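You operate a simulated robot arm through the tools that you are given. There is no shell and no other tool. Be economical: measure what you need, move in short steps, check, and stop when the job is done.

Carry out the task below with a simulated robot arm. There is one attempt and no reset: what you move stays moved.

JOB
Scuff the plate on the turntable, then clear-coat it with the yellow dabber.
Fine: scuff pad and dabber back, clear coat tray shut; the damper stays open while the coat is wet. Set down upright: yellow dabber. A coat counts when it lies all over at full strength: go over it till it gets no stronger. What is to be rubbed or washed off counts as gone when no trace of it is left.
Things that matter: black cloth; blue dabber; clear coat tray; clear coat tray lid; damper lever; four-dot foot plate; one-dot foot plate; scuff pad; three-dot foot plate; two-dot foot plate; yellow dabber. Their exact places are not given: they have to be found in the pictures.

The check looks at the end state, three seconds after you hand in, the way a careful person would. Anything else that was tipped, shoved, dropped, spilled or broken makes it a failure.

ROBOT AND FRAMES
A 6-joint arm with a four-finger gripper on a trunk, on a base that drives. Base frame: it is fixed to the floor where the robot stands at the start and does not move with it; the origin is under the middle of the robot, x ahead of it, y to its left, z up; the surface under the hand at the start is at about z = 0.8. Lengths are in m, angles in rad, forces in N, time in s.
Its first joint turns from -2.897 to 2.897 rad. Places, roughly: clear coat tray [0.6, -0.4, 0.8]; clear coat tray lid [0.6, -0.4, 0.9]; damper lever [0.7, -0.8, 1.1]. Payload 3.67 kg.
Tool frame: the origin (TCP) lies between the finger pads and is the grasp point; the fingertips stand 0.028 m ahead of it; z points along the fingers, y is the line along which they close. The gripper opens to 0.112 m. The gripper's body begins 0.073 m behind the TCP.
Orientation is that of the tool frame in the base frame, as a unit quaternion [x, y, z, w]. With the fingers straight down and closing along the base's y, the tool's x points along the base's -x, its y along +y and its z along -z.

CONTROLS
- The arm moves only by the tool servo_tool. Its argument "deltas" is a list of rows, each a list of 2 entries, a list of its own where there are three numbers: the shift along the tool's x, y, z in units of 20 mm (1.0 is 20 mm), then the turn, a rotation vector about the tool's x, y, z in units of 8 degrees (1.0 is 8 degrees). In form: [[[tx, ty, tz], [wx, wy, wz]], ...]. A call has 1 to 20 rows; each row shifts and turns the commanded pose from where the row before left it, along the tool's axes as they then stand. "fingers" is the finger opening in m, from 0 to 0.112, set as the call begins (left out, the last holds). A call with a number of a shift or a turn outside -1 to 1 is refused whole. A row lasts 0.2 s, in which the tool goes at most 0.05 m and 0.15 rad; a call with a longer step from one row to the next is refused whole, and so is a gripper value outside its range. A pose out of reach is approached as far as the arm can. The call stops where the force on the tool passes 90 N (or 10 N more than at its start, if that is more) or the arm is blocked; 0.2 s more then pass. The fingers move at their own pace and stop on an object; they squeeze with about 36 N. The grip force told is the motor's: it shows also when the fingers shut on nothing. Time passes only in rows, and 0.2 s behind the last, so rows that do not move let the fingers close. It gives the time, the measured TCP pose, the force on the tool (base axes), the opening and the grip force at its end, in the units of the frame above (readings bear some noise), with the torque about the TCP (base axes, N m) and any sound that the robot's microphone picked up.
- Cameras (640 x 400 px; columns grow to the right, rows downward): "scene" is now at [0.1061, 0.1889, 1.335]; the picture's right is [-0.28, -0.96, 0.00], its down [-0.50, 0.15, -0.85] and it looks along [0.82, -0.24, -0.52] (base axes); focal length 241 px, centre (320, 200). "wrist" rides on the gripper at [0.06, -0.018, -0.104] in the tool frame; the picture's right is [0.29, 0.96, 0.00], its down [-0.80, 0.24, -0.55] and it looks along [-0.53, 0.16, 0.83] (tool axes); focal length 234 px, centre (320, 200).
- get_image(camera): a new picture of that camera. The clock stands still meanwhile.
- drive_base(legs): drives the robot by 1 to 6 legs, each [ahead, left, turn to the left] in m, m and rad, along the robot's own axes; the way and the turn of a leg run together, so that a leg with both is an arc; at most 1.5 m and 3.142 rad a leg. The arm and the cameras ride along, it lands a little off, and it stops where it bumps. It gives what a move gives.
- pan_tilt(pan, tilt): turns the head with the scene camera to pan (to the left, within 2.496 rad either way) and tilt (down, from -0.506 to 1.204), counted from straight ahead of the robot. It gives what a move gives.
- probe_pixels(camera, pixels): for up to 12 pixels [column, row] of the newest picture of that camera ("zoom" is the newest enlarged one), the place [x, y, z] in the base frame of the surface seen there, good to about 0.003 m. The clock stands still meanwhile.
- close_up(camera, box): a new picture of the part [left, top, right, bottom] of that camera's present view, enlarged. The clock stands still meanwhile.
- hand_in(): hands the job in; it is judged then, once.

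Keep the steps short. Do not move on a guess: measure, check each grasp and each placing, and mend mistakes. In all there are 80 turns and 52 pictures (those below and enlarged ones count). Leave the gripper open and the arm clear of the work at the hand-in unless told otherwise, and finish with a single line.

The tools are called after "Request:" by a JSON object that holds its "op" and its "data". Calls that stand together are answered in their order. servo_tool: Moves the arm, as the interface text tells. Its arguments: {"type":"object","properties":{"deltas":{"type":"array","items":{"type":"array"}},"fingers":{"type":"number"}},"required":["deltas"]} The other tools are called the same way: drive_base (legs) drives the base; pan_tilt (pan, tilt) turns the head that bears the scene camera; get_image (camera) takes a picture; probe_pixels (camera, pixels) gives the place of the surface under pixels of a picture; close_up (camera, box) takes an enlarged picture of a part of a camera's view; hand_in () hands the job in.

At the start:

```text
clock: 0.0
eef_pos: [0.6058, -0.1511, 1.237]
orientation: [0.0, 1.0, 0.0, 0.0]
force: [0.6, 0.9, 0.3]
moment: [-0.02, -0.01, -0.02]
gripper_width: 0.112
gripper_force: 0.0
robot x, y, heading: [-0.0005, -0.0001, -0.0]
head pan, tilt: [-0.283, 0.548]
```

scene: 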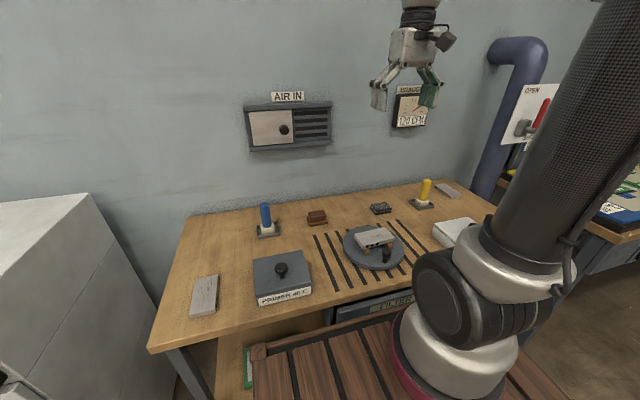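
wrist: 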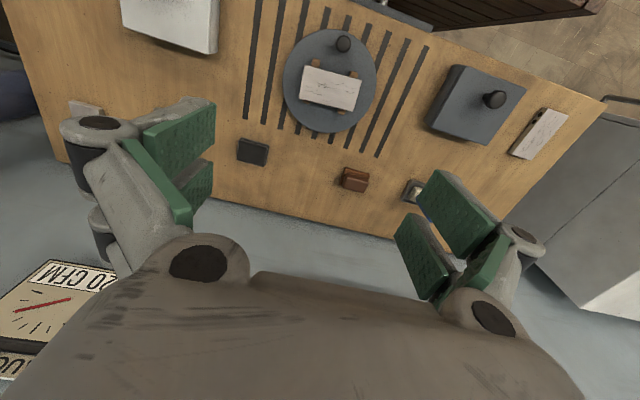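

I see the bench with the turntable, trays, dabbers and a gauge. First I'll enlarge the middle and right of the bench to read labels.

Request:
{"op": "close_up", "data": {"camera": "scene", "box": [300, 160, 500, 285]}}

Request:
{"op": "close_up", "data": {"camera": "scene", "box": [150, 180, 350, 305]}}

Request:
{"op": "close_up", "data": {"camera": "scene", "box": [380, 50, 640, 212]}}

Request:
{"op": "close_up", "data": {"camera": "wrist", "box": [220, 0, 580, 225]}}

```text
3.20 times, centred on (400, 222) of scene
```

zoom: 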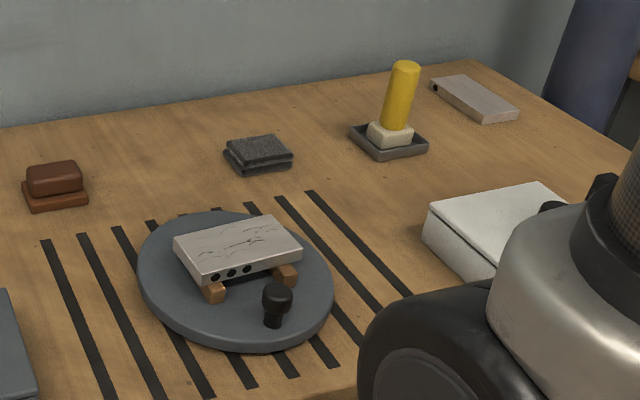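

```text
3.20 times, centred on (250, 242) of scene
```

zoom: 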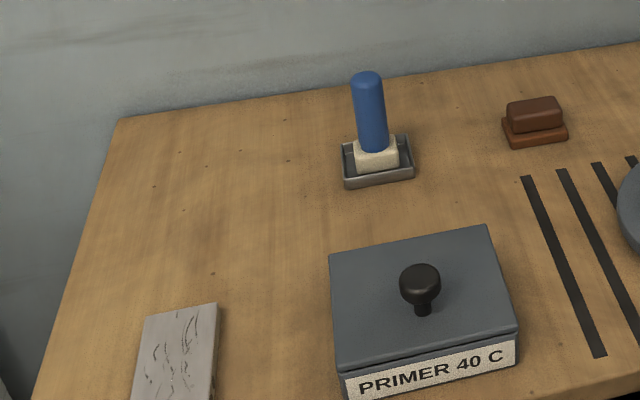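

```text
2.46 times, centred on (510, 131) of scene
```

zoom: 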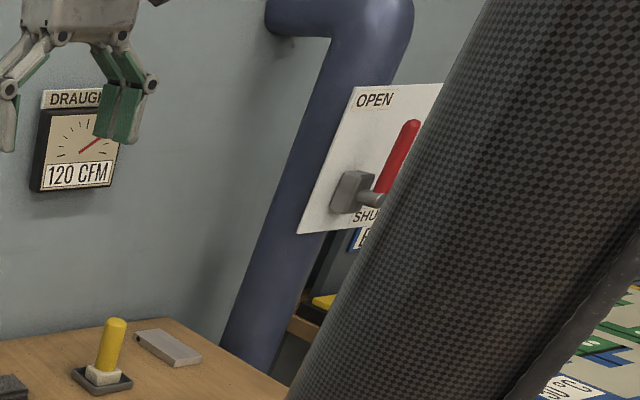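

```text
1.78 times, centred on (400, 112) of wrist
```

zoom: 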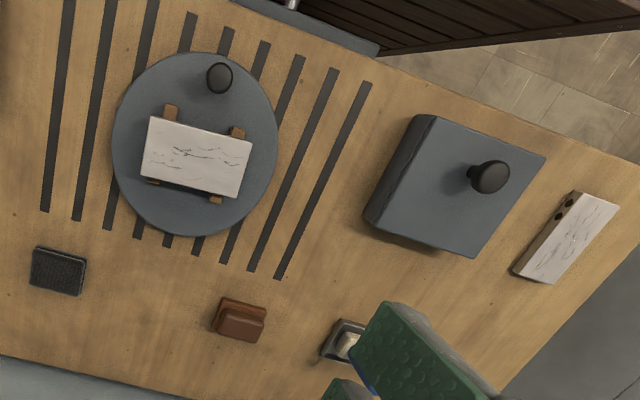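

Next, I'll look right for the damper lever and clear coat tray.

Request:
{"op": "pan_tilt", "data": {"pan": -0.9, "tilt": 0.4}}

Request:
{"op": "get_image", "data": {"camera": "scene"}}

```text
clock: 1.0
eef_pos: [0.606, -0.1512, 1.2357]
orientation: [0.0, 1.0, 0.0, 0.0]
force: [0.9, -0.2, -0.6]
moment: [0.0, 0.0, -0.02]
gripper_width: 0.112
gripper_force: 0.0
robot x, y, heading: [-0.0001, 0.0007, 0.001]
head pan, tilt: [-0.901, 0.4]
```

```text
45 pictures are left
```

scene: 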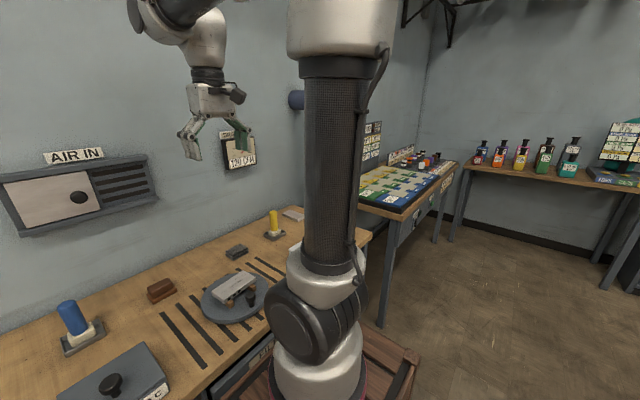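

The arm's trunk hides the tray and lever. I'll shift the hand 0.16 m to the right and yaw it towards the lever, so the wrist camera sees them.

Request:
{"op": "servo_tool", "data": {"deltas": [[[0, -1, 0], [0, 0, 0]], [[0, -1, 0], [0, 0, 0]], [[0, -1, 0], [0, 0, 0]], [[0, -1, 0], [0, 0, 0]], [[0, -1, 0], [0, 0, 0]], [[0, -1, 0], [0, 0, 0]], [[0, -1, 0], [0, 0, 0]], [[0, -1, 0], [0, 0, 0]], [[0, 0, 0], [0, 0, 1]], [[0, 0, 0], [0, 0, 1]], [[0, 0, 0], [0, 0, 1]], [[0, 0, 0], [0, 0, 1]], [[0, 0, 0], [0, 0, 1]], [[0, 0, 0], [0, 0, 1]], [[0, 0, 0], [0, 0, 1]]]}}

Request:
{"op": "get_image", "data": {"camera": "wrist"}}

```text
clock: 4.2
eef_pos: [0.6062, -0.3108, 1.2364]
orientation: [0.47, 0.883, -0.001, 0.0]
force: [-0.4, 0.0, -0.1]
moment: [0.0, -0.01, -0.03]
gripper_width: 0.1121
gripper_force: 0.0
robot x, y, heading: [-0.0003, -0.0002, 0.002]
head pan, tilt: [-0.901, 0.4]
```

```text
44 pictures are left
```

wrist: 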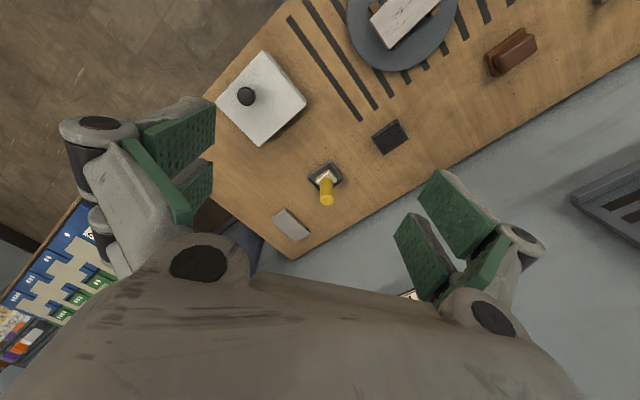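

The tray (white with black knob), yellow dabber, cloth and one plate are visible. I'll probe these, and check whether the scene camera now sees the lever.

Request:
{"op": "probe_pixels", "data": {"camera": "wrist", "pixels": [[246, 96], [264, 52], [305, 102], [262, 147], [216, 108], [326, 198], [324, 170], [389, 138], [511, 50], [290, 225], [405, 10]]}}

Request:
{"op": "get_image", "data": {"camera": "scene"}}

Request:
{"op": "close_up", "data": {"camera": "wrist", "box": [200, 0, 560, 225]}}

```text
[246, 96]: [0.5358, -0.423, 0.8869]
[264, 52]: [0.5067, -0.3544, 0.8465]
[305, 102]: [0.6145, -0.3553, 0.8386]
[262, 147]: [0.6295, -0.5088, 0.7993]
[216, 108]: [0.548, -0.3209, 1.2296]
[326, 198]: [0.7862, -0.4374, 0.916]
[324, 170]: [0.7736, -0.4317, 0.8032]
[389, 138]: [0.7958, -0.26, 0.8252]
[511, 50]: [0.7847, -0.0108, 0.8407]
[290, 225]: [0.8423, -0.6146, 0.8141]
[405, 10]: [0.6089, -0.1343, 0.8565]
```

```text
43 pictures are left
```

scene: 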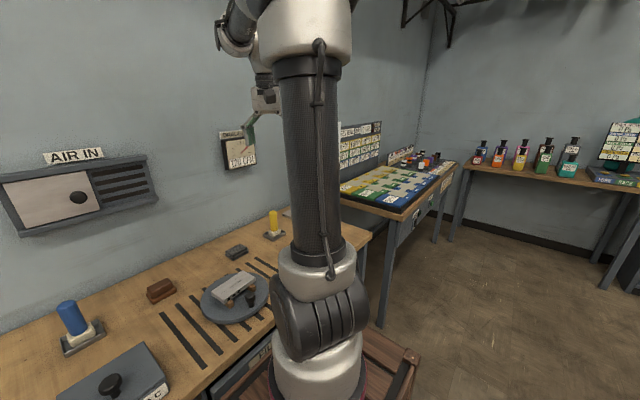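

```text
1.78 times, centred on (380, 112) of wrist
```

zoom: 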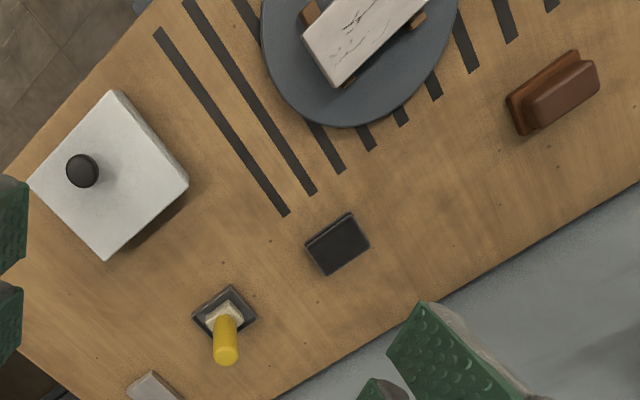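

The tray lid knob is at about (0.536,-0.423,0.887), the yellow dabber at (0.78,-0.435), the cloth at (0.796,-0.26) and the brown scuff pad at (0.785,-0.01). I'll unyaw the hand and go above the pad.

Request:
{"op": "servo_tool", "data": {"deltas": [[[0, 0, 0], [0, 0, -1]], [[0, 0, 0], [0, 0, -1]], [[0, 0, 0], [0, 0, -1]], [[0, 0, 0], [0, 0, -1]], [[0, 0, 0], [0, 0, -1]], [[0, 0, 0], [0, 0, -1]], [[0, 0, 0], [0, 0, -1]]]}}

Request:
{"op": "servo_tool", "data": {"deltas": [[[-0.58, 1, 0.62], [0, 0, 0]], [[-0.58, 1, 0.62], [0, 0, 0]], [[-0.58, 1, 0.62], [0, 0, 0]], [[-0.58, 1, 0.62], [0, 0, 0]], [[-0.58, 1, 0.62], [0, 0, 0]], [[-0.58, 1, 0.62], [0, 0, 0]], [[-0.58, 1, 0.62], [0, 0, 0]], [[-0.58, 1, 0.62], [0, 0, 0]], [[-0.58, 1, 0.62], [0, 0, 0]], [[-0.58, 1, 0.62], [0, 0, 0]], [[-0.58, 1, 0.62], [0, 0, 0]], [[-0.58, 1, 0.62], [0, 0, 0]], [[-0.58, 1, 0.62], [0, 0, 0]], [[-0.58, 1, 0.62], [0, 0, 0]], [[-0.58, 1, 0.62], [0, 0, 0]]]}}

Request:
{"op": "get_image", "data": {"camera": "wrist"}}

Request:
{"op": "get_image", "data": {"camera": "scene"}}

```text
clock: 5.8
eef_pos: [0.6075, -0.3107, 1.2367]
orientation: [-0.001, 1.0, 0.0, 0.0]
force: [0.2, 0.0, -0.2]
moment: [-0.02, 0.02, 0.04]
gripper_width: 0.1121
gripper_force: 0.0
robot x, y, heading: [0.0001, 0.0006, 0.0]
head pan, tilt: [-0.901, 0.4]
```

```text
clock: 9.0
eef_pos: [0.7802, -0.0108, 1.0514]
orientation: [-0.001, 1.0, -0.001, -0.001]
force: [-0.3, 0.3, -0.4]
moment: [0.03, -0.01, 0.0]
gripper_width: 0.1117
gripper_force: 0.0
robot x, y, heading: [-0.0016, -0.0014, 0.001]
head pan, tilt: [-0.901, 0.4]
```

```text
41 pictures are left
```

wrist: 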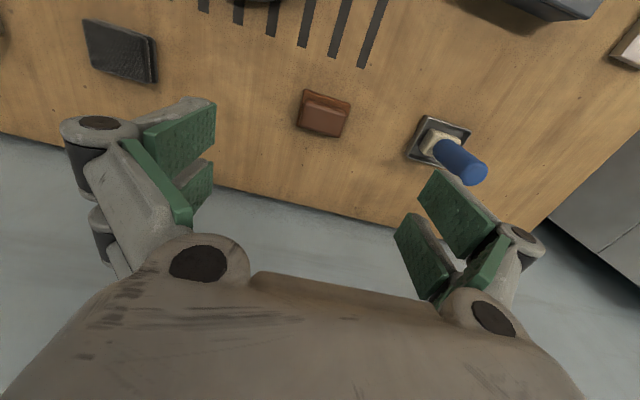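

```text
40 pictures are left
```

scene: 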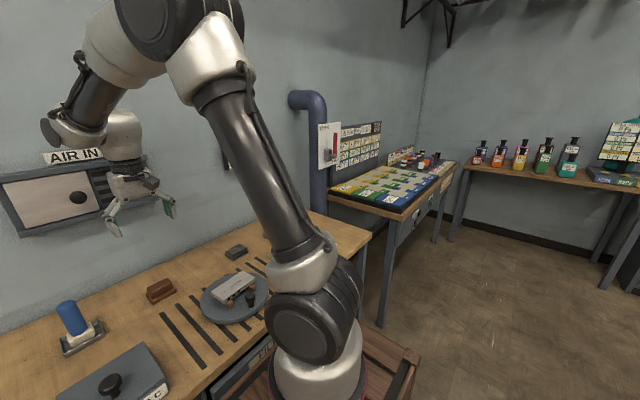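

The lever is visible now. I'll enlarge it and the pad.

Request:
{"op": "close_up", "data": {"camera": "scene", "box": [280, 80, 400, 200]}}

Request:
{"op": "probe_pixels", "data": {"camera": "scene", "pixels": [[334, 143], [334, 154], [327, 155], [322, 130], [338, 125]]}}

Request:
{"op": "close_up", "data": {"camera": "wrist", "box": [260, 70, 388, 150]}}

Request:
{"op": "probe_pixels", "data": {"camera": "zoom", "pixels": [[245, 118], [420, 160], [225, 170], [380, 215], [300, 160], [225, 105], [430, 150], [198, 270], [390, 320], [210, 210], [400, 285], [300, 280]]}}

```text
3.33 times, centred on (340, 140) of scene
```

zoom: 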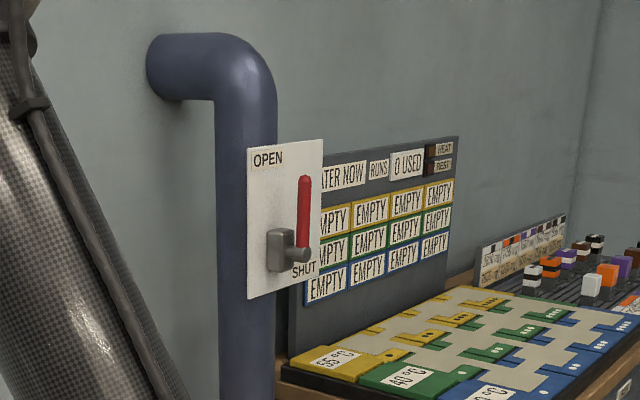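

```text
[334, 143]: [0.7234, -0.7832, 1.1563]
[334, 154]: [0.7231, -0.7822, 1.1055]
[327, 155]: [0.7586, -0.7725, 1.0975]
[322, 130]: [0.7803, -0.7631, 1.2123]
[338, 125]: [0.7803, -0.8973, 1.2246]
```

```text
5.00 times, centred on (324, 110) of wrist
```

zoom: 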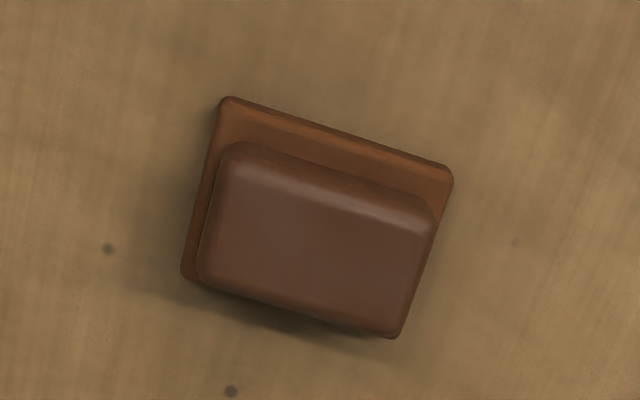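

```text
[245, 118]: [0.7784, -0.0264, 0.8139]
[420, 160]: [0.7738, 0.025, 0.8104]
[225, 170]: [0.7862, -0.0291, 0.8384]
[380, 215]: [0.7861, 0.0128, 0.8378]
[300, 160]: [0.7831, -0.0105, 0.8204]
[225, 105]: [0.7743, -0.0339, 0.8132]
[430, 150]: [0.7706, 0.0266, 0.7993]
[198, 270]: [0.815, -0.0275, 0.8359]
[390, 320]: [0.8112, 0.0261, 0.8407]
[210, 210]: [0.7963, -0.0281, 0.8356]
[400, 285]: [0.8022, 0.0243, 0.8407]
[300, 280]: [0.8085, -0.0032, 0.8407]
```

The lever stands up towards OPEN, so the damper is open and gets left alone. The pad's grip is about 36 × 54 mm, centred near (0.799,-0.001) with its top at 0.841. I'll descend onto it and close.

Request:
{"op": "servo_tool", "data": {"deltas": [[[-0.47, 0.25, 0], [0, 0, 0]], [[-0.47, 0.24, 0], [0, 0, 0]], [[0, 0, 1], [0, 0, 0]], [[0, 0, 1], [0, 0, 0]], [[0, 0, 1], [0, 0, 0]], [[0, 0, 1], [0, 0, 0]], [[0, 0, 1], [0, 0, 0]], [[0, 0, 1], [0, 0, 0]], [[0, 0, 1], [0, 0, 0]], [[0, 0, 1], [0, 0, 0]], [[0, 0, 0.8], [0, 0, 0]], [[0, 0, 0.8], [0, 0, 0]], [[0, 0, 0.6], [0, 0, 0]]], "fingers": 0.085}}

Request:
{"op": "servo_tool", "data": {"deltas": [[[0, 0, 0], [0, 0, 0]], [[0, 0, 0], [0, 0, 0]], [[0, 0, 0], [0, 0, 0]]], "fingers": 0.03}}

Request:
{"op": "get_image", "data": {"camera": "wrist"}}

```text
clock: 11.8
eef_pos: [0.7974, -0.0003, 0.8474]
orientation: [0.001, 1.0, 0.0, -0.001]
force: [-0.4, 0.3, 0.4]
moment: [0.01, -0.02, 0.01]
gripper_width: 0.0854
gripper_force: 0.1
robot x, y, heading: [-0.0004, 0.0001, -0.001]
head pan, tilt: [-0.901, 0.4]
```

```text
clock: 12.6
eef_pos: [0.7968, 0.0003, 0.847]
orientation: [-0.001, 1.0, 0.0, -0.001]
force: [0.8, -0.1, -0.1]
moment: [-0.01, -0.01, 0.01]
gripper_width: 0.0592
gripper_force: 36.0
robot x, y, heading: [-0.001, -0.0012, -0.002]
head pan, tilt: [-0.901, 0.4]
```

```text
37 pictures are left
```

wrist: 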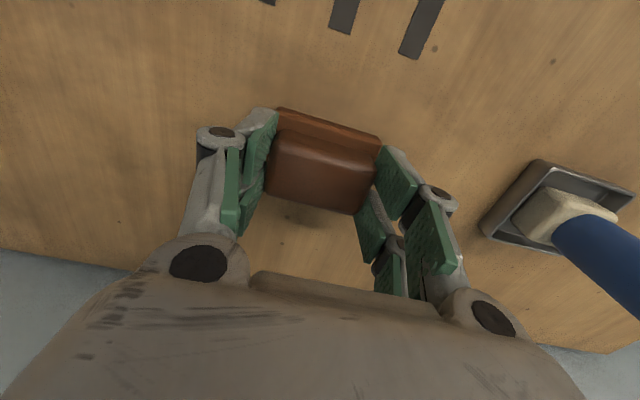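

The grip holds at 59 mm. I'll lift the pad, then look at the plate with the scene camera.

Request:
{"op": "servo_tool", "data": {"deltas": [[[0, 0, -1], [0, 0, 0]], [[0, 0, -1], [0, 0, 0]], [[0, 0, -1], [0, 0, 0]], [[0, 0, -1], [0, 0, 0]], [[0, 0, -1], [0, 0, 0]], [[0, 0, -1], [0, 0, 0]], [[0, 0, -1], [0, 0, 0]], [[0, 0, -1], [0, 0, 0]]]}}

Request:
{"op": "pan_tilt", "data": {"pan": -0.5, "tilt": 0.75}}

Request:
{"op": "get_image", "data": {"camera": "scene"}}

```text
clock: 14.4
eef_pos: [0.8003, -0.0007, 1.0086]
orientation: [0.0, 1.0, 0.0, 0.0]
force: [0.0, -0.5, -0.4]
moment: [-0.01, 0.0, 0.0]
gripper_width: 0.03
gripper_force: 0.0
robot x, y, heading: [-0.0006, 0.0023, 0.003]
head pan, tilt: [-0.901, 0.4]
```

```text
clock: 15.3
eef_pos: [0.7997, -0.001, 1.0068]
orientation: [0.0, 1.0, -0.001, 0.001]
force: [0.0, 0.6, 0.1]
moment: [0.0, 0.01, -0.03]
gripper_width: 0.03
gripper_force: 0.2
robot x, y, heading: [0.0008, -0.0005, 0.0]
head pan, tilt: [-0.499, 0.75]
```

```text
36 pictures are left
```

scene: 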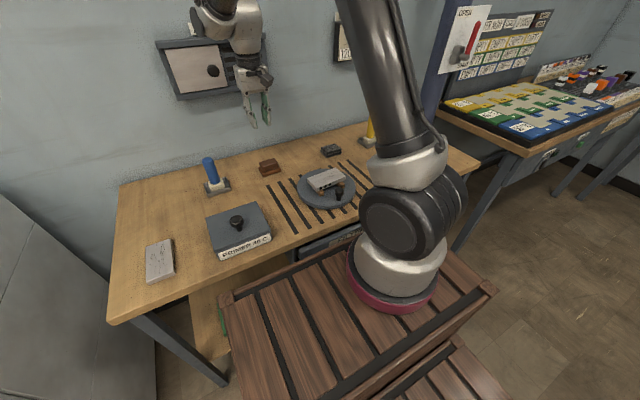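

The pad slipped out: the fingers are shut to 0.03 and the pad still stands on the bench. I'll check it from the wrist.

Request:
{"op": "close_up", "data": {"camera": "wrist", "box": [220, 60, 420, 185]}}

Request:
{"op": "close_up", "data": {"camera": "scene", "box": [240, 130, 368, 210]}}

Request:
{"op": "probe_pixels", "data": {"camera": "zoom", "pixels": [[105, 155], [190, 150], [110, 200], [200, 170], [150, 145], [345, 230], [345, 280], [500, 230], [430, 190], [490, 300], [420, 230]]}}

```text
3.20 times, centred on (320, 122) of wrist
```

zoom: 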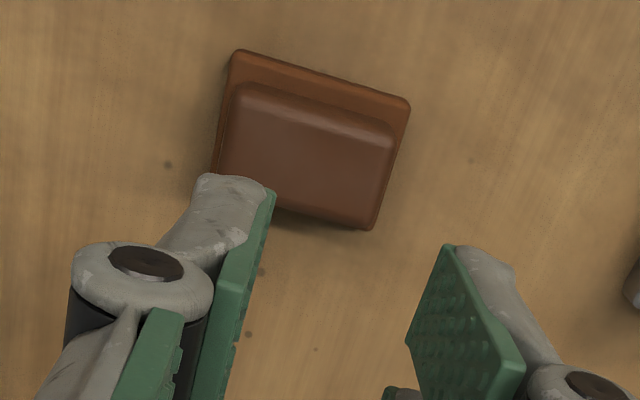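

```text
5.00 times, centred on (304, 170) of scene
```

zoom: 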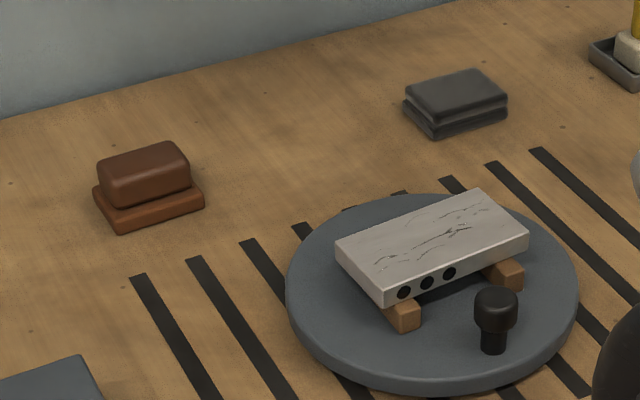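

```text
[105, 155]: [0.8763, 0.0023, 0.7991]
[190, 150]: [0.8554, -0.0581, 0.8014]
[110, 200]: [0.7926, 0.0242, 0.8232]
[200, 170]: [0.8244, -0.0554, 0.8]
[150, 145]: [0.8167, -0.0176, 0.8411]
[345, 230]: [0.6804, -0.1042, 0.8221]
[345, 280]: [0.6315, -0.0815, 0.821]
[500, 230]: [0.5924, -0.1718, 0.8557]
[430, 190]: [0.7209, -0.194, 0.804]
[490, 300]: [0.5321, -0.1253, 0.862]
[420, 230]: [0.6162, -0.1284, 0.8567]
```

The pad stayed put. I'll grip it across its narrow side instead: yaw 90°, come down a little lower, close, then lift slightly as a test.

Request:
{"op": "servo_tool", "data": {"deltas": [[[0, 0, 0], [0, 0, 1]], [[0, 0, 0], [0, 0, 1]], [[0, 0, 0], [0, 0, 1]], [[0, 0, 0], [0, 0, 1]], [[0, 0, 0], [0, 0, 1]], [[0, 0, 0], [0, 0, 1]], [[0, 0, 0], [0, 0, 1]], [[0, 0, 0], [0, 0, 1]], [[0, 0, 0], [0, 0, 1]], [[0, 0, 0], [0, 0, 1]], [[0, 0, 0], [0, 0, 1]], [[0, 0, 0], [0, 0, 0.25]]], "fingers": 0.08}}

Request:
{"op": "servo_tool", "data": {"deltas": [[[0, 0, 1], [0, 0, 0]], [[0, 0, 1], [0, 0, 0]], [[0, 0, 1], [0, 0, 0]], [[0, 0, 1], [0, 0, 0]], [[0, 0, 1], [0, 0, 0]], [[0, 0, 1], [0, 0, 0]], [[0, 0, 1], [0, 0, 0]], [[0, 0, 0.7], [0, 0, 0]], [[0, 0, 0.3], [0, 0, 0]], [[0, 0, 0.2], [0, 0, 0]]]}}

Request:
{"op": "servo_tool", "data": {"deltas": [[[0, 0, 0], [0, 0, 0]], [[0, 0, 0], [0, 0, 0]], [[0, 0, 0], [0, 0, 0]]], "fingers": 0.0}}

Request:
{"op": "servo_tool", "data": {"deltas": [[[0, 0, -0.3], [0, 0, 0]], [[0, 0, -0.3], [0, 0, 0]], [[0, 0, -0.4], [0, 0, 0]]]}}

Request:
{"op": "get_image", "data": {"camera": "wrist"}}

```text
clock: 17.9
eef_pos: [0.8002, -0.0012, 1.0071]
orientation: [0.707, 0.707, 0.001, -0.001]
force: [0.4, -0.7, 0.6]
moment: [-0.03, -0.03, 0.01]
gripper_width: 0.0801
gripper_force: 0.2
robot x, y, heading: [-0.0016, -0.0003, -0.005]
head pan, tilt: [-0.499, 0.75]
```

```text
clock: 20.1
eef_pos: [0.799, -0.0019, 0.841]
orientation: [0.708, 0.706, 0.0, 0.0]
force: [0.2, 0.2, 0.0]
moment: [-0.01, 0.0, 0.02]
gripper_width: 0.0799
gripper_force: 0.1
robot x, y, heading: [0.0032, -0.0001, 0.002]
head pan, tilt: [-0.499, 0.75]
```

```text
clock: 20.9
eef_pos: [0.7999, -0.0008, 0.8423]
orientation: [0.708, 0.707, 0.001, 0.0]
force: [0.0, -0.2, 0.3]
moment: [-0.03, 0.01, 0.01]
gripper_width: 0.0355
gripper_force: 36.1
robot x, y, heading: [0.0016, 0.0004, 0.002]
head pan, tilt: [-0.499, 0.75]
```

```text
clock: 21.7
eef_pos: [0.7998, -0.0019, 0.8616]
orientation: [0.707, 0.707, 0.0, 0.0]
force: [-0.7, -0.2, -0.9]
moment: [0.0, -0.02, 0.0]
gripper_width: 0.0352
gripper_force: 36.0
robot x, y, heading: [-0.0001, -0.002, -0.0]
head pan, tilt: [-0.499, 0.75]
```

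```text
33 pictures are left
```

wrist: 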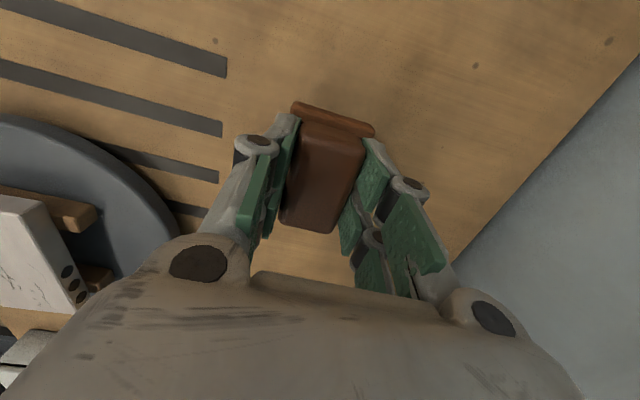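

The pad is held. From the last scene enlargement I'll probe the plate's corners and the turntable knob.

Request:
{"op": "probe_pixels", "data": {"camera": "zoom", "pixels": [[339, 241], [477, 191], [525, 234], [385, 289], [430, 240], [495, 295], [480, 300], [512, 300], [397, 318], [505, 275], [385, 302], [460, 190]]}}

Request:
{"op": "close_up", "data": {"camera": "scene", "box": [290, 150, 370, 210]}}

```text
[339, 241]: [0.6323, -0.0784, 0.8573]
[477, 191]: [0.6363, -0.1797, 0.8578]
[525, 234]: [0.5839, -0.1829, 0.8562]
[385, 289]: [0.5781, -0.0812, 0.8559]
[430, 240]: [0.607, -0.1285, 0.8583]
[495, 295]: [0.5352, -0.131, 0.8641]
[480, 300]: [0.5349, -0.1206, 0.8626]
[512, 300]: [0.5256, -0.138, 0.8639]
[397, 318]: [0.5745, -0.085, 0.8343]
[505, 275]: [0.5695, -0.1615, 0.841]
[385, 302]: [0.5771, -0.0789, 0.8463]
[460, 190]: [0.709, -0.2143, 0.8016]
```

```text
6.67 times, centred on (330, 180) of scene
```

zoom: 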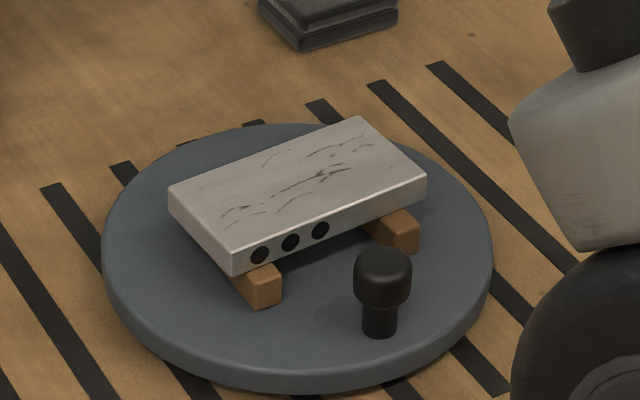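

Plate: centre (0.6075,-0.1305), about 105 × 55 mm, top at 0.857. The knob stands at x < 0.545, top about 0.866. I'll carry the pad above the plate and stop just short of contact.

Request:
{"op": "servo_tool", "data": {"deltas": [[[0, 0, -1], [0, 0, 0]], [[0, 0, -1], [0, 0, 0]], [[0, 0, -1], [0, 0, 0]], [[0, 0, -1], [0, 0, 0]], [[0, 0, -1], [0, 0, 0]], [[-0.643, -0.962, 0], [0, 0, 0]], [[-0.643, -0.962, 0], [0, 0, 0]], [[-0.643, -0.962, 0], [0, 0, 0]], [[-0.643, -0.962, 0], [0, 0, 0]], [[-0.643, -0.962, 0], [0, 0, 0]], [[-0.643, -0.962, 0], [0, 0, 0]], [[-0.643, -0.962, 0], [0, 0, 0]], [[-0.643, -0.962, 0], [0, 0, 0]], [[-0.643, -0.962, 0], [0, 0, 0]], [[-0.643, -0.962, 0], [0, 0, 0]], [[0, 0, 1], [0, 0, 0]], [[0, 0, 1], [0, 0, 0]], [[0, 0, 0.6], [0, 0, 0]]]}}

Request:
{"op": "get_image", "data": {"camera": "wrist"}}

```text
clock: 25.5
eef_pos: [0.607, -0.1314, 0.9091]
orientation: [0.707, 0.707, 0.0, 0.0]
force: [-0.4, 0.1, -1.2]
moment: [0.01, 0.0, -0.01]
gripper_width: 0.0354
gripper_force: 35.8
robot x, y, heading: [-0.0015, -0.0015, -0.003]
head pan, tilt: [-0.499, 0.75]
```

```text
31 pictures are left
```

wrist: 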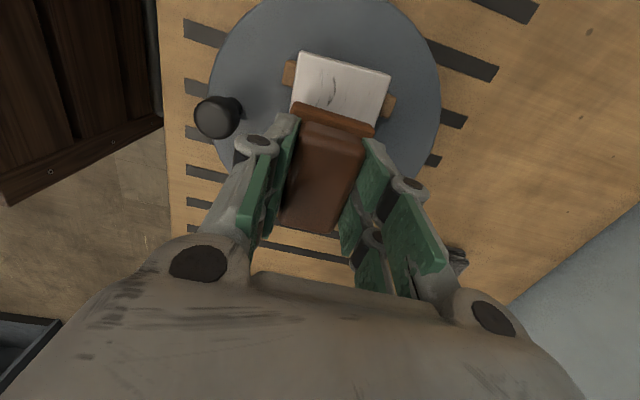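

Clear of the knob and centred. I'll lower in small steps to feel for contact.

Request:
{"op": "servo_tool", "data": {"deltas": [[[0, 0, 0.2], [0, 0, 0]], [[0, 0, 0.15], [0, 0, 0]], [[0, 0, 0.1], [0, 0, 0]]]}}

Request:
{"op": "servo_tool", "data": {"deltas": [[[0, 0, 0.1], [0, 0, 0]], [[0, 0, 0], [0, 0, 0]]]}}

```text
clock: 26.3
eef_pos: [0.6073, -0.1316, 0.8999]
orientation: [0.707, 0.707, 0.0, 0.0]
force: [-0.4, -0.2, 0.1]
moment: [0.0, 0.01, 0.0]
gripper_width: 0.0354
gripper_force: 36.1
robot x, y, heading: [0.0025, 0.0012, 0.003]
head pan, tilt: [-0.499, 0.75]
```

```text
clock: 26.9
eef_pos: [0.608, -0.1307, 0.8988]
orientation: [0.707, 0.707, 0.0, 0.001]
force: [-0.4, 0.3, -0.3]
moment: [0.03, -0.01, 0.04]
gripper_width: 0.0351
gripper_force: 36.2
robot x, y, heading: [-0.0013, -0.0029, 0.003]
head pan, tilt: [-0.499, 0.75]
```

Still only about -0.3 N of force. I'll go on in 1 mm steps.

Request:
{"op": "servo_tool", "data": {"deltas": [[[0, 0, 0.05], [0, 0, 0]], [[0, 0, 0], [0, 0, 0]]]}}

Request:
{"op": "servo_tool", "data": {"deltas": [[[0, 0, 0.05], [0, 0, 0]], [[0, 0, 0], [0, 0, 0]]]}}

Request:
{"op": "servo_tool", "data": {"deltas": [[[0, 0, 0.05], [0, 0, 0]], [[0, 0, 0], [0, 0, 0]]]}}

```text
clock: 27.5
eef_pos: [0.6071, -0.1302, 0.8982]
orientation: [0.707, 0.708, -0.001, 0.0]
force: [0.1, 0.5, -0.1]
moment: [0.0, -0.01, 0.02]
gripper_width: 0.0352
gripper_force: 35.7
robot x, y, heading: [-0.0023, 0.0004, -0.002]
head pan, tilt: [-0.499, 0.75]
```

```text
clock: 28.1
eef_pos: [0.6074, -0.1301, 0.8968]
orientation: [0.707, 0.707, 0.002, 0.001]
force: [-1.6, -2.0, 13.3]
moment: [-0.11, 0.12, -0.02]
gripper_width: 0.0354
gripper_force: 35.3
robot x, y, heading: [-0.0001, 0.0018, -0.001]
head pan, tilt: [-0.499, 0.75]
```

```text
clock: 28.7
eef_pos: [0.6079, -0.1308, 0.8974]
orientation: [0.707, 0.707, 0.001, 0.001]
force: [-0.8, -1.9, 32.2]
moment: [-0.07, 0.1, 0.0]
gripper_width: 0.0351
gripper_force: 35.9
robot x, y, heading: [-0.0038, 0.0034, -0.003]
head pan, tilt: [-0.499, 0.75]
```

Contact is at TCP z about 0.8975, with 32 N now. I'll ease off 1 mm and rub along the plate's length (tool x), ±28 mm.

Request:
{"op": "servo_tool", "data": {"deltas": [[[0, 0, -0.05], [0, 0, 0]], [[-0.35, 0, 0], [0, 0, 0]], [[-0.35, 0, 0], [0, 0, 0]], [[-0.35, 0, 0], [0, 0, 0]], [[-0.35, 0, 0], [0, 0, 0]], [[0.4, 0, 0], [0, 0, 0]], [[0.4, 0, 0], [0, 0, 0]], [[0.4, 0, 0], [0, 0, 0]], [[0.4, 0, 0], [0, 0, 0]], [[0.4, 0, 0], [0, 0, 0]], [[0.4, 0, 0], [0, 0, 0]], [[0.4, 0, 0], [0, 0, 0]]]}}

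Request:
{"op": "close_up", "data": {"camera": "scene", "box": [280, 140, 376, 200]}}

```text
clock: 31.3
eef_pos: [0.6065, -0.1026, 0.898]
orientation: [0.707, 0.707, 0.0, 0.001]
force: [0.1, 0.3, -0.9]
moment: [0.03, -0.03, 0.01]
gripper_width: 0.0353
gripper_force: 36.2
robot x, y, heading: [-0.0039, -0.0013, -0.001]
head pan, tilt: [-0.499, 0.75]
```

```text
6.67 times, centred on (328, 170) of scene
```

zoom: 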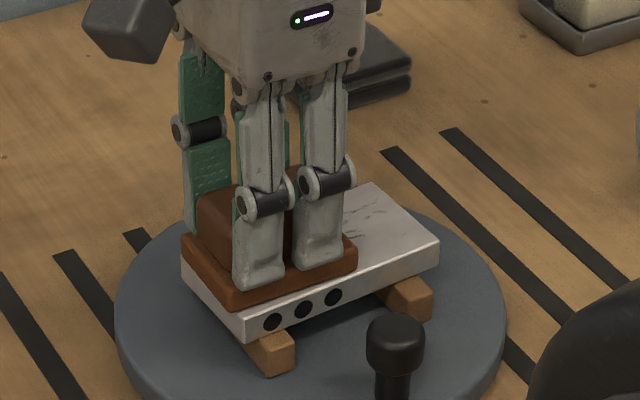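

The plate stayed put, but contact was lost after easing off. I'll press 1.5 mm down again and continue.

Request:
{"op": "servo_tool", "data": {"deltas": [[[0, 0, 0.075], [0, 0, 0]], [[0, 0, 0], [0, 0, 0]]]}}

Request:
{"op": "servo_tool", "data": {"deltas": [[[-0.4, 0, 0], [0, 0, 0]], [[-0.4, 0, 0], [0, 0, 0]], [[-0.4, 0, 0], [0, 0, 0]], [[-0.4, 0, 0], [0, 0, 0]], [[-0.4, 0, 0], [0, 0, 0]], [[-0.4, 0, 0], [0, 0, 0]], [[-0.4, 0, 0], [0, 0, 0]]]}}

Request:
{"op": "close_up", "data": {"camera": "scene", "box": [280, 140, 376, 200]}}

```text
clock: 31.9
eef_pos: [0.6065, -0.102, 0.8971]
orientation: [0.708, 0.707, 0.0, 0.0]
force: [-6.0, 2.9, 34.6]
moment: [-0.01, 0.26, -0.1]
gripper_width: 0.0353
gripper_force: 36.1
robot x, y, heading: [0.0023, -0.0025, 0.003]
head pan, tilt: [-0.499, 0.75]
```

```text
clock: 33.5
eef_pos: [0.6066, -0.1579, 0.8965]
orientation: [0.707, 0.707, 0.001, 0.001]
force: [2.4, 16.9, 51.6]
moment: [0.86, 0.01, -0.05]
gripper_width: 0.0355
gripper_force: 36.3
robot x, y, heading: [-0.0006, -0.0027, 0.004]
head pan, tilt: [-0.499, 0.75]
```

```text
6.67 times, centred on (328, 170) of scene
```

zoom: 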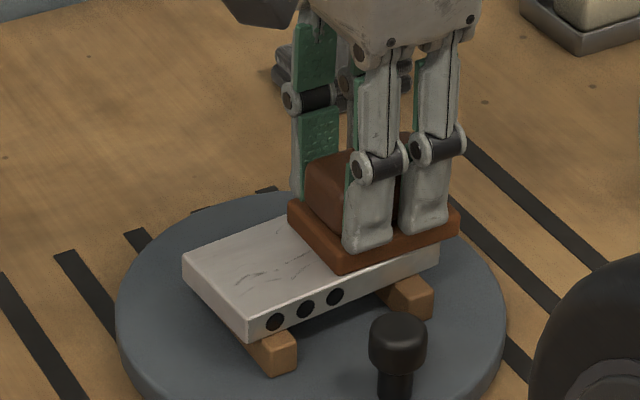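

It's working at 50 N, a bit strong, and the plate hasn't moved. I'll ease 1 mm and make more strokes with ±7 mm sideways offsets.

Request:
{"op": "servo_tool", "data": {"deltas": [[[0, 0, -0.05], [0, 0, 0]], [[0.4, 0, 0], [0, 0, 0]], [[0.4, 0, 0], [0, 0, 0]], [[0.4, 0, 0], [0, 0, 0]], [[0.4, 0, 0], [0, 0, 0]], [[0.4, 0, 0], [0, 0, 0]], [[0.4, 0, 0], [0, 0, 0]], [[0.4, 0, 0], [0, 0, 0]], [[0, 0.35, 0], [0, 0, 0]], [[-0.4, 0, 0], [0, 0, 0]], [[-0.4, 0, 0], [0, 0, 0]], [[-0.4, 0, 0], [0, 0, 0]], [[-0.4, 0, 0], [0, 0, 0]], [[-0.4, 0, 0], [0, 0, 0]], [[-0.4, 0, 0], [0, 0, 0]], [[-0.4, 0, 0], [0, 0, 0]]]}}

Request:
{"op": "servo_tool", "data": {"deltas": [[[0, -0.35, 0], [0, 0, 0]], [[0, -0.35, 0], [0, 0, 0]], [[0.4, 0, 0], [0, 0, 0]], [[0.4, 0, 0], [0, 0, 0]], [[0.4, 0, 0], [0, 0, 0]], [[0.4, 0, 0], [0, 0, 0]], [[0.4, 0, 0], [0, 0, 0]], [[0.4, 0, 0], [0, 0, 0]], [[0.4, 0, 0], [0, 0, 0]], [[-0.4, 0, 0], [0, 0, 0]], [[-0.4, 0, 0], [0, 0, 0]], [[-0.4, 0, 0], [0, 0, 0]], [[-0.4, 0, 0], [0, 0, 0]], [[-0.4, 0, 0], [0, 0, 0]], [[-0.4, 0, 0], [0, 0, 0]], [[-0.4, 0, 0], [0, 0, 0]]]}}

Request:
{"op": "close_up", "data": {"camera": "scene", "box": [280, 140, 376, 200]}}

```text
clock: 36.9
eef_pos: [0.6144, -0.1583, 0.8975]
orientation: [0.707, 0.707, 0.0, 0.0]
force: [-0.3, 0.9, -0.4]
moment: [-0.01, -0.02, 0.0]
gripper_width: 0.0351
gripper_force: 36.0
robot x, y, heading: [-0.0021, -0.0023, 0.001]
head pan, tilt: [-0.499, 0.75]
```

```text
clock: 40.3
eef_pos: [0.5999, -0.1577, 0.8977]
orientation: [0.707, 0.707, 0.001, 0.0]
force: [-0.1, 4.3, 11.2]
moment: [0.21, 0.03, -0.01]
gripper_width: 0.0353
gripper_force: 36.2
robot x, y, heading: [0.003, 0.0011, 0.003]
head pan, tilt: [-0.499, 0.75]
```

```text
6.67 times, centred on (328, 170) of scene
```

zoom: 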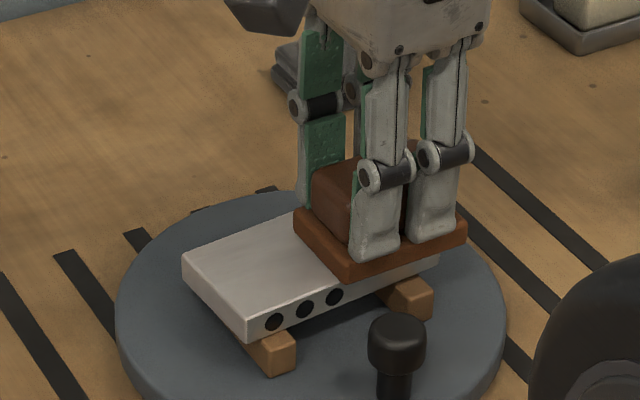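

The marks vanish where the pad has rubbed. I'll press 0.8 mm more and repeat passes over all three tracks, then lift and inspect.

Request:
{"op": "servo_tool", "data": {"deltas": [[[0, 0, 0.04], [0, 0, 0]], [[0.4, 0, 0], [0, 0, 0]], [[0.4, 0, 0], [0, 0, 0]], [[0.4, 0, 0], [0, 0, 0]], [[0.4, 0, 0], [0, 0, 0]], [[0.4, 0, 0], [0, 0, 0]], [[0.4, 0, 0], [0, 0, 0]], [[0.4, 0, 0], [0, 0, 0]], [[0, 0.35, 0], [0, 0, 0]], [[-0.4, 0, 0], [0, 0, 0]], [[-0.4, 0, 0], [0, 0, 0]], [[-0.4, 0, 0], [0, 0, 0]], [[-0.4, 0, 0], [0, 0, 0]], [[-0.4, 0, 0], [0, 0, 0]], [[-0.4, 0, 0], [0, 0, 0]], [[-0.4, 0, 0], [0, 0, 0]]]}}

Request:
{"op": "servo_tool", "data": {"deltas": [[[0, 0.35, 0], [0, 0, 0]], [[0.4, 0, 0], [0, 0, 0]], [[0.4, 0, 0], [0, 0, 0]], [[0.4, 0, 0], [0, 0, 0]], [[0.4, 0, 0], [0, 0, 0]], [[0.4, 0, 0], [0, 0, 0]], [[0.4, 0, 0], [0, 0, 0]], [[0.4, 0, 0], [0, 0, 0]], [[0, 0, 0], [0, 0, 0]], [[-0.4, 0, 0], [0, 0, 0]], [[-0.4, 0, 0], [0, 0, 0]], [[-0.4, 0, 0], [0, 0, 0]], [[-0.4, 0, 0], [0, 0, 0]], [[-0.4, 0, 0], [0, 0, 0]], [[-0.4, 0, 0], [0, 0, 0]], [[-0.4, 0, 0], [0, 0, 0]]]}}

Request:
{"op": "servo_tool", "data": {"deltas": [[[0, 0, -1], [0, 0, 0]], [[0, 0, -1], [0, 0, 0]], [[0, 0, -1], [0, 0, 0]], [[0, 0, -1], [0, 0, 0]], [[0.65, 0.93, 0], [0, 0, 0]], [[0.65, 0.93, 0], [0, 0, 0]], [[0.65, 0.93, 0], [0, 0, 0]], [[0.65, 0.93, 0], [0, 0, 0]], [[0.65, 0.93, 0], [0, 0, 0]]]}}

Request:
{"op": "close_up", "data": {"camera": "scene", "box": [290, 150, 370, 210]}}

```text
clock: 43.7
eef_pos: [0.6067, -0.1583, 0.8959]
orientation: [0.707, 0.707, 0.0, 0.001]
force: [0.9, 8.3, 27.7]
moment: [0.47, 0.08, 0.0]
gripper_width: 0.0352
gripper_force: 35.9
robot x, y, heading: [-0.0001, -0.0024, 0.0]
head pan, tilt: [-0.499, 0.75]
```

```text
clock: 47.1
eef_pos: [0.6128, -0.1576, 0.8966]
orientation: [0.707, 0.707, 0.001, 0.0]
force: [0.8, 10.9, 33.3]
moment: [0.74, -0.08, -0.05]
gripper_width: 0.0353
gripper_force: 35.9
robot x, y, heading: [-0.0005, -0.0019, -0.002]
head pan, tilt: [-0.499, 0.75]
```

```text
clock: 49.1
eef_pos: [0.7062, -0.0931, 0.9764]
orientation: [0.708, 0.707, 0.001, 0.0]
force: [-0.6, -0.2, -0.3]
moment: [-0.02, -0.01, 0.02]
gripper_width: 0.0353
gripper_force: 35.7
robot x, y, heading: [0.0001, -0.0005, 0.0]
head pan, tilt: [-0.499, 0.75]
```

```text
6.67 times, centred on (330, 180) of scene
```

zoom: 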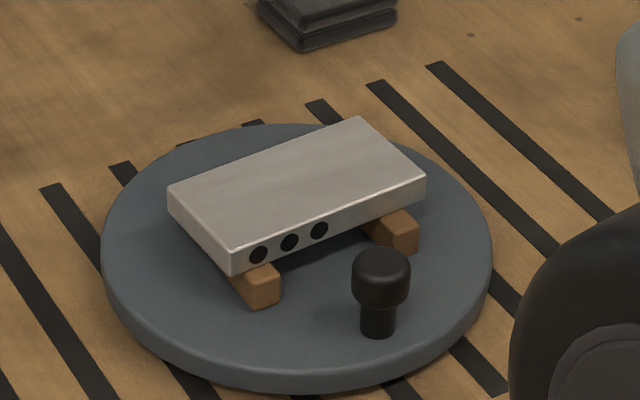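

The plate is evenly scuffed, with no marks left. I'll take the pad back to its place.

Request:
{"op": "servo_tool", "data": {"deltas": [[[0.92, 0.938, 0], [0, 0, 0]], [[0.92, 0.938, 0], [0, 0, 0]], [[0.92, 0.938, 0], [0, 0, 0]], [[0.92, 0.938, 0], [0, 0, 0]], [[0.92, 0.938, 0], [0, 0, 0]], [[0, 0, 1], [0, 0, 0]], [[0, 0, 1], [0, 0, 0]], [[0, 0, 1], [0, 0, 0]], [[0, 0, 1], [0, 0, 0]], [[0, 0, 1], [0, 0, 0]], [[0, 0, 1], [0, 0, 0]], [[0, 0, 0.45], [0, 0, 0]], [[0, 0, 0.2], [0, 0, 0]], [[0, 0, 0], [0, 0, 0]]]}}

```text
clock: 52.1
eef_pos: [0.8006, 0.0, 0.8425]
orientation: [0.707, 0.707, 0.0, 0.0]
force: [-0.2, -0.3, -0.7]
moment: [0.01, -0.03, 0.0]
gripper_width: 0.0354
gripper_force: 36.2
robot x, y, heading: [0.0003, -0.0012, -0.002]
head pan, tilt: [-0.499, 0.75]
```

Just above the bench. I'll lower 1 mm more, open, lift away, and unyaw towards the tray.

Request:
{"op": "servo_tool", "data": {"deltas": [[[0, 0, 0.05], [0, 0, 0]], [[0, 0, 0.03], [0, 0, 0]]]}}

Request:
{"op": "servo_tool", "data": {"deltas": [[[0, 0, 0], [0, 0, 0]], [[0, 0, 0], [0, 0, 0]], [[0, 0, -1], [0, 0, 0]], [[0, 0, -1], [0, 0, 0]], [[0, 0, -1], [0, 0, 0]], [[0, 0, -1], [0, 0, 0]], [[0, 0, -1], [0, 0, 0]], [[0, 0, -1], [0, 0, 0]], [[0, 0, -1], [0, 0, 0]], [[0, 0, -1], [0, 0, 0]]], "fingers": 0.08}}

Request:
{"op": "get_image", "data": {"camera": "wrist"}}

```text
clock: 52.7
eef_pos: [0.8012, -0.0015, 0.8414]
orientation: [0.707, 0.708, 0.0, 0.0]
force: [0.4, -0.1, 0.0]
moment: [0.0, -0.01, -0.02]
gripper_width: 0.0355
gripper_force: 36.2
robot x, y, heading: [-0.0038, -0.0022, -0.002]
head pan, tilt: [-0.499, 0.75]
```

```text
clock: 54.9
eef_pos: [0.8004, -0.0014, 1.001]
orientation: [0.708, 0.707, 0.0, 0.0]
force: [-1.2, -0.7, 0.3]
moment: [0.0, 0.01, -0.01]
gripper_width: 0.0799
gripper_force: 0.0
robot x, y, heading: [-0.0006, -0.0002, -0.001]
head pan, tilt: [-0.499, 0.75]
```

```text
26 pictures are left
```

wrist: 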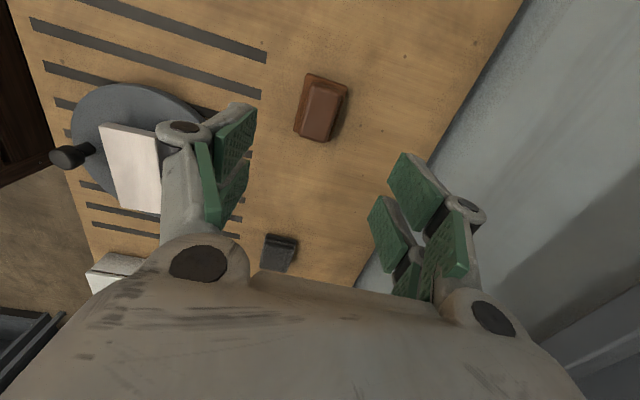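

The pad is back in place. Next I'll unyaw and move above the clear coat tray to look at it.

Request:
{"op": "servo_tool", "data": {"deltas": [[[0, 0, -0.5], [0, 0, -1]], [[0, 0, -0.5], [0, 0, -1]], [[0, 0, -0.5], [0, 0, -1]], [[0, 0, -0.5], [0, 0, -1]], [[0, 0, -0.5], [0, 0, -1]], [[0, 0, -0.5], [0, 0, -1]], [[0, 0, -0.5], [0, 0, -1]], [[0, 0, -0.5], [0, 0, -1]], [[0, 0, -0.5], [0, 0, -1]], [[0, 0, -0.5], [0, 0, -1]], [[0, 0, -0.5], [0, 0, -1]], [[0, 0, 0], [0, 0, -0.25]]]}}

Request:
{"op": "servo_tool", "data": {"deltas": [[[0.6, -1, 0], [0, 0, 0]], [[0.6, -1, 0], [0, 0, 0]], [[0.6, -1, 0], [0, 0, 0]], [[0.6, -1, 0], [0, 0, 0]], [[0.6, -1, 0], [0, 0, 0]], [[0.6, -1, 0], [0, 0, 0]], [[0.6, -1, 0], [0, 0, 0]], [[0.6, -1, 0], [0, 0, 0]], [[0.6, -1, 0], [0, 0, 0]], [[0.6, -1, 0], [0, 0, 0]], [[0.6, -1, 0], [0, 0, 0]], [[0.6, -1, 0], [0, 0, 0]], [[0.6, -1, 0], [0, 0, 0]], [[0.6, -1, 0], [0, 0, 0]], [[0.6, -1, 0], [0, 0, 0]], [[0.6, -1, 0], [0, 0, 0]], [[0.6, -1, 0], [0, 0, 0]], [[0.6, -1, 0], [0, 0, 0]], [[0.6, -1, 0], [0, 0, 0]], [[0.6, -1, 0], [0, 0, 0]]]}}

Request:
{"op": "get_image", "data": {"camera": "wrist"}}

```text
clock: 57.5
eef_pos: [0.8, -0.0006, 1.111]
orientation: [0.0, 1.0, 0.001, 0.0]
force: [0.1, -0.6, -0.1]
moment: [0.01, -0.01, 0.0]
gripper_width: 0.08
gripper_force: 0.1
robot x, y, heading: [0.0008, -0.001, 0.002]
head pan, tilt: [-0.499, 0.75]
```

```text
clock: 61.7
eef_pos: [0.5602, -0.4009, 1.1109]
orientation: [0.0, 1.0, 0.0, 0.0]
force: [0.3, 0.2, 0.1]
moment: [-0.01, 0.01, 0.0]
gripper_width: 0.0798
gripper_force: 0.1
robot x, y, heading: [0.0028, -0.0018, -0.005]
head pan, tilt: [-0.499, 0.75]
```

```text
25 pictures are left
```

wrist: 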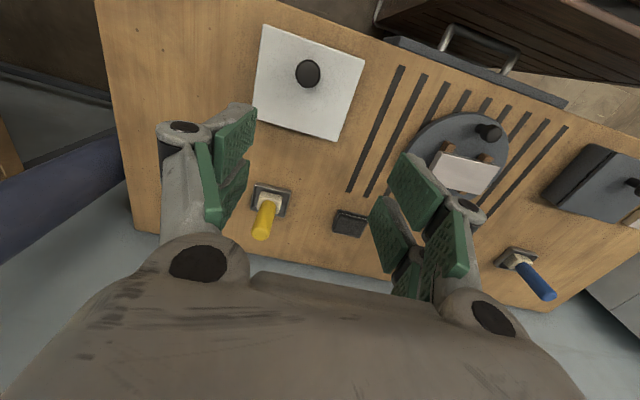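

Request:
{"op": "probe_pixels", "data": {"camera": "wrist", "pixels": [[308, 72], [298, 74], [318, 74], [308, 62], [263, 28], [362, 62], [340, 138], [254, 95], [330, 110], [130, 60], [220, 60], [345, 222]]}}

Request:
{"op": "close_up", "data": {"camera": "wrist", "box": [220, 0, 412, 120]}}

```text
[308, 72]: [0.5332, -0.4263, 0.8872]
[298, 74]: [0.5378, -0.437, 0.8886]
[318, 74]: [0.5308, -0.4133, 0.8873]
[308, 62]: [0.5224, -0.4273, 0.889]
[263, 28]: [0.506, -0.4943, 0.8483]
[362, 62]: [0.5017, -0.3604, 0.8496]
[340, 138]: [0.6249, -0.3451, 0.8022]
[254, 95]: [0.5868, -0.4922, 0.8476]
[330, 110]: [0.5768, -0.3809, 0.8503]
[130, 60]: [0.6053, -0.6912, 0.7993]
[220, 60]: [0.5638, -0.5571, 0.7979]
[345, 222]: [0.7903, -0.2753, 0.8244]
```

```text
3.33 times, centred on (316, 60) of wrist
```

zoom: 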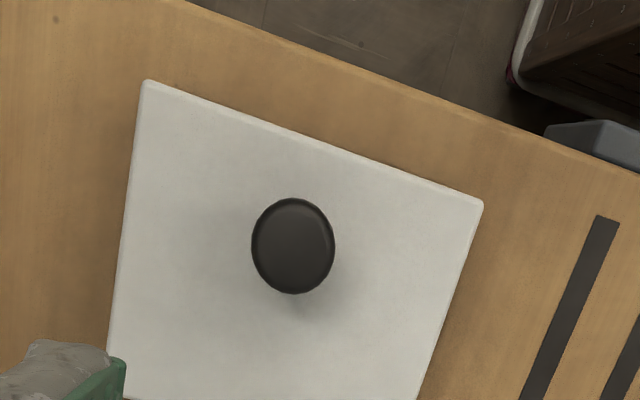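

The lid's knob is at (0.534,-0.4255), top 0.888; the lid top is at 0.849 and the bench is free to the right of it (y -0.52 to -0.69). I'll grip the knob.

Request:
{"op": "servo_tool", "data": {"deltas": [[[0.65, -0.61, 0], [0, 0, 0]], [[0.66, -0.62, 0], [0, 0, 0]], [[0, 0, 1], [0, 0, 0]], [[0, 0, 1], [0, 0, 0]], [[0, 0, 1], [0, 0, 0]], [[0, 0, 1], [0, 0, 0]], [[0, 0, 1], [0, 0, 0]], [[0, 0, 1], [0, 0, 0]], [[0, 0, 1], [0, 0, 0]], [[0, 0, 1], [0, 0, 0]], [[0, 0, 1], [0, 0, 0]], [[0, 0, 1], [0, 0, 0]], [[0, 0, 0.8], [0, 0, 0]], [[0, 0, 0.4], [0, 0, 0]], [[0, 0, 0], [0, 0, 0]]], "fingers": 0.07}}

Request:
{"op": "servo_tool", "data": {"deltas": [[[0, 0, 0], [0, 0, 0]], [[0, 0, 0], [0, 0, 0]], [[0, 0, 0], [0, 0, 0]]], "fingers": 0.0}}

Request:
{"op": "servo_tool", "data": {"deltas": [[[0, 0, -0.3], [0, 0, 0]], [[0, 0, -0.5], [0, 0, 0]], [[0, 0, -0.7], [0, 0, 0]], [[0, 0, -0.7], [0, 0, 0]]]}}

Request:
{"op": "get_image", "data": {"camera": "wrist"}}

```text
clock: 64.9
eef_pos: [0.5345, -0.4253, 0.8872]
orientation: [-0.001, 1.0, 0.001, 0.0]
force: [0.0, -0.4, 0.0]
moment: [-0.02, -0.01, 0.0]
gripper_width: 0.0701
gripper_force: 0.0
robot x, y, heading: [-0.0004, -0.0023, 0.001]
head pan, tilt: [-0.499, 0.75]
```

```text
clock: 65.7
eef_pos: [0.5358, -0.4247, 0.8864]
orientation: [0.001, 1.0, 0.0, -0.001]
force: [2.7, 7.3, -0.9]
moment: [0.22, -0.01, 0.0]
gripper_width: 0.0284
gripper_force: 44.7
robot x, y, heading: [-0.004, 0.0009, 0.0]
head pan, tilt: [-0.499, 0.75]
```

```text
clock: 66.7
eef_pos: [0.5352, -0.4253, 0.9327]
orientation: [0.0, 1.0, 0.001, -0.001]
force: [21.0, 18.3, -12.0]
moment: [0.46, -0.79, 0.23]
gripper_width: 0.0313
gripper_force: 44.8
robot x, y, heading: [0.0004, 0.0022, 0.0]
head pan, tilt: [-0.499, 0.75]
```

```text
23 pictures are left
```

wrist: 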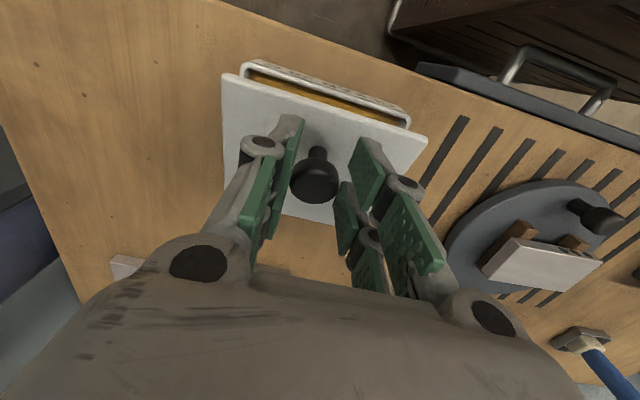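

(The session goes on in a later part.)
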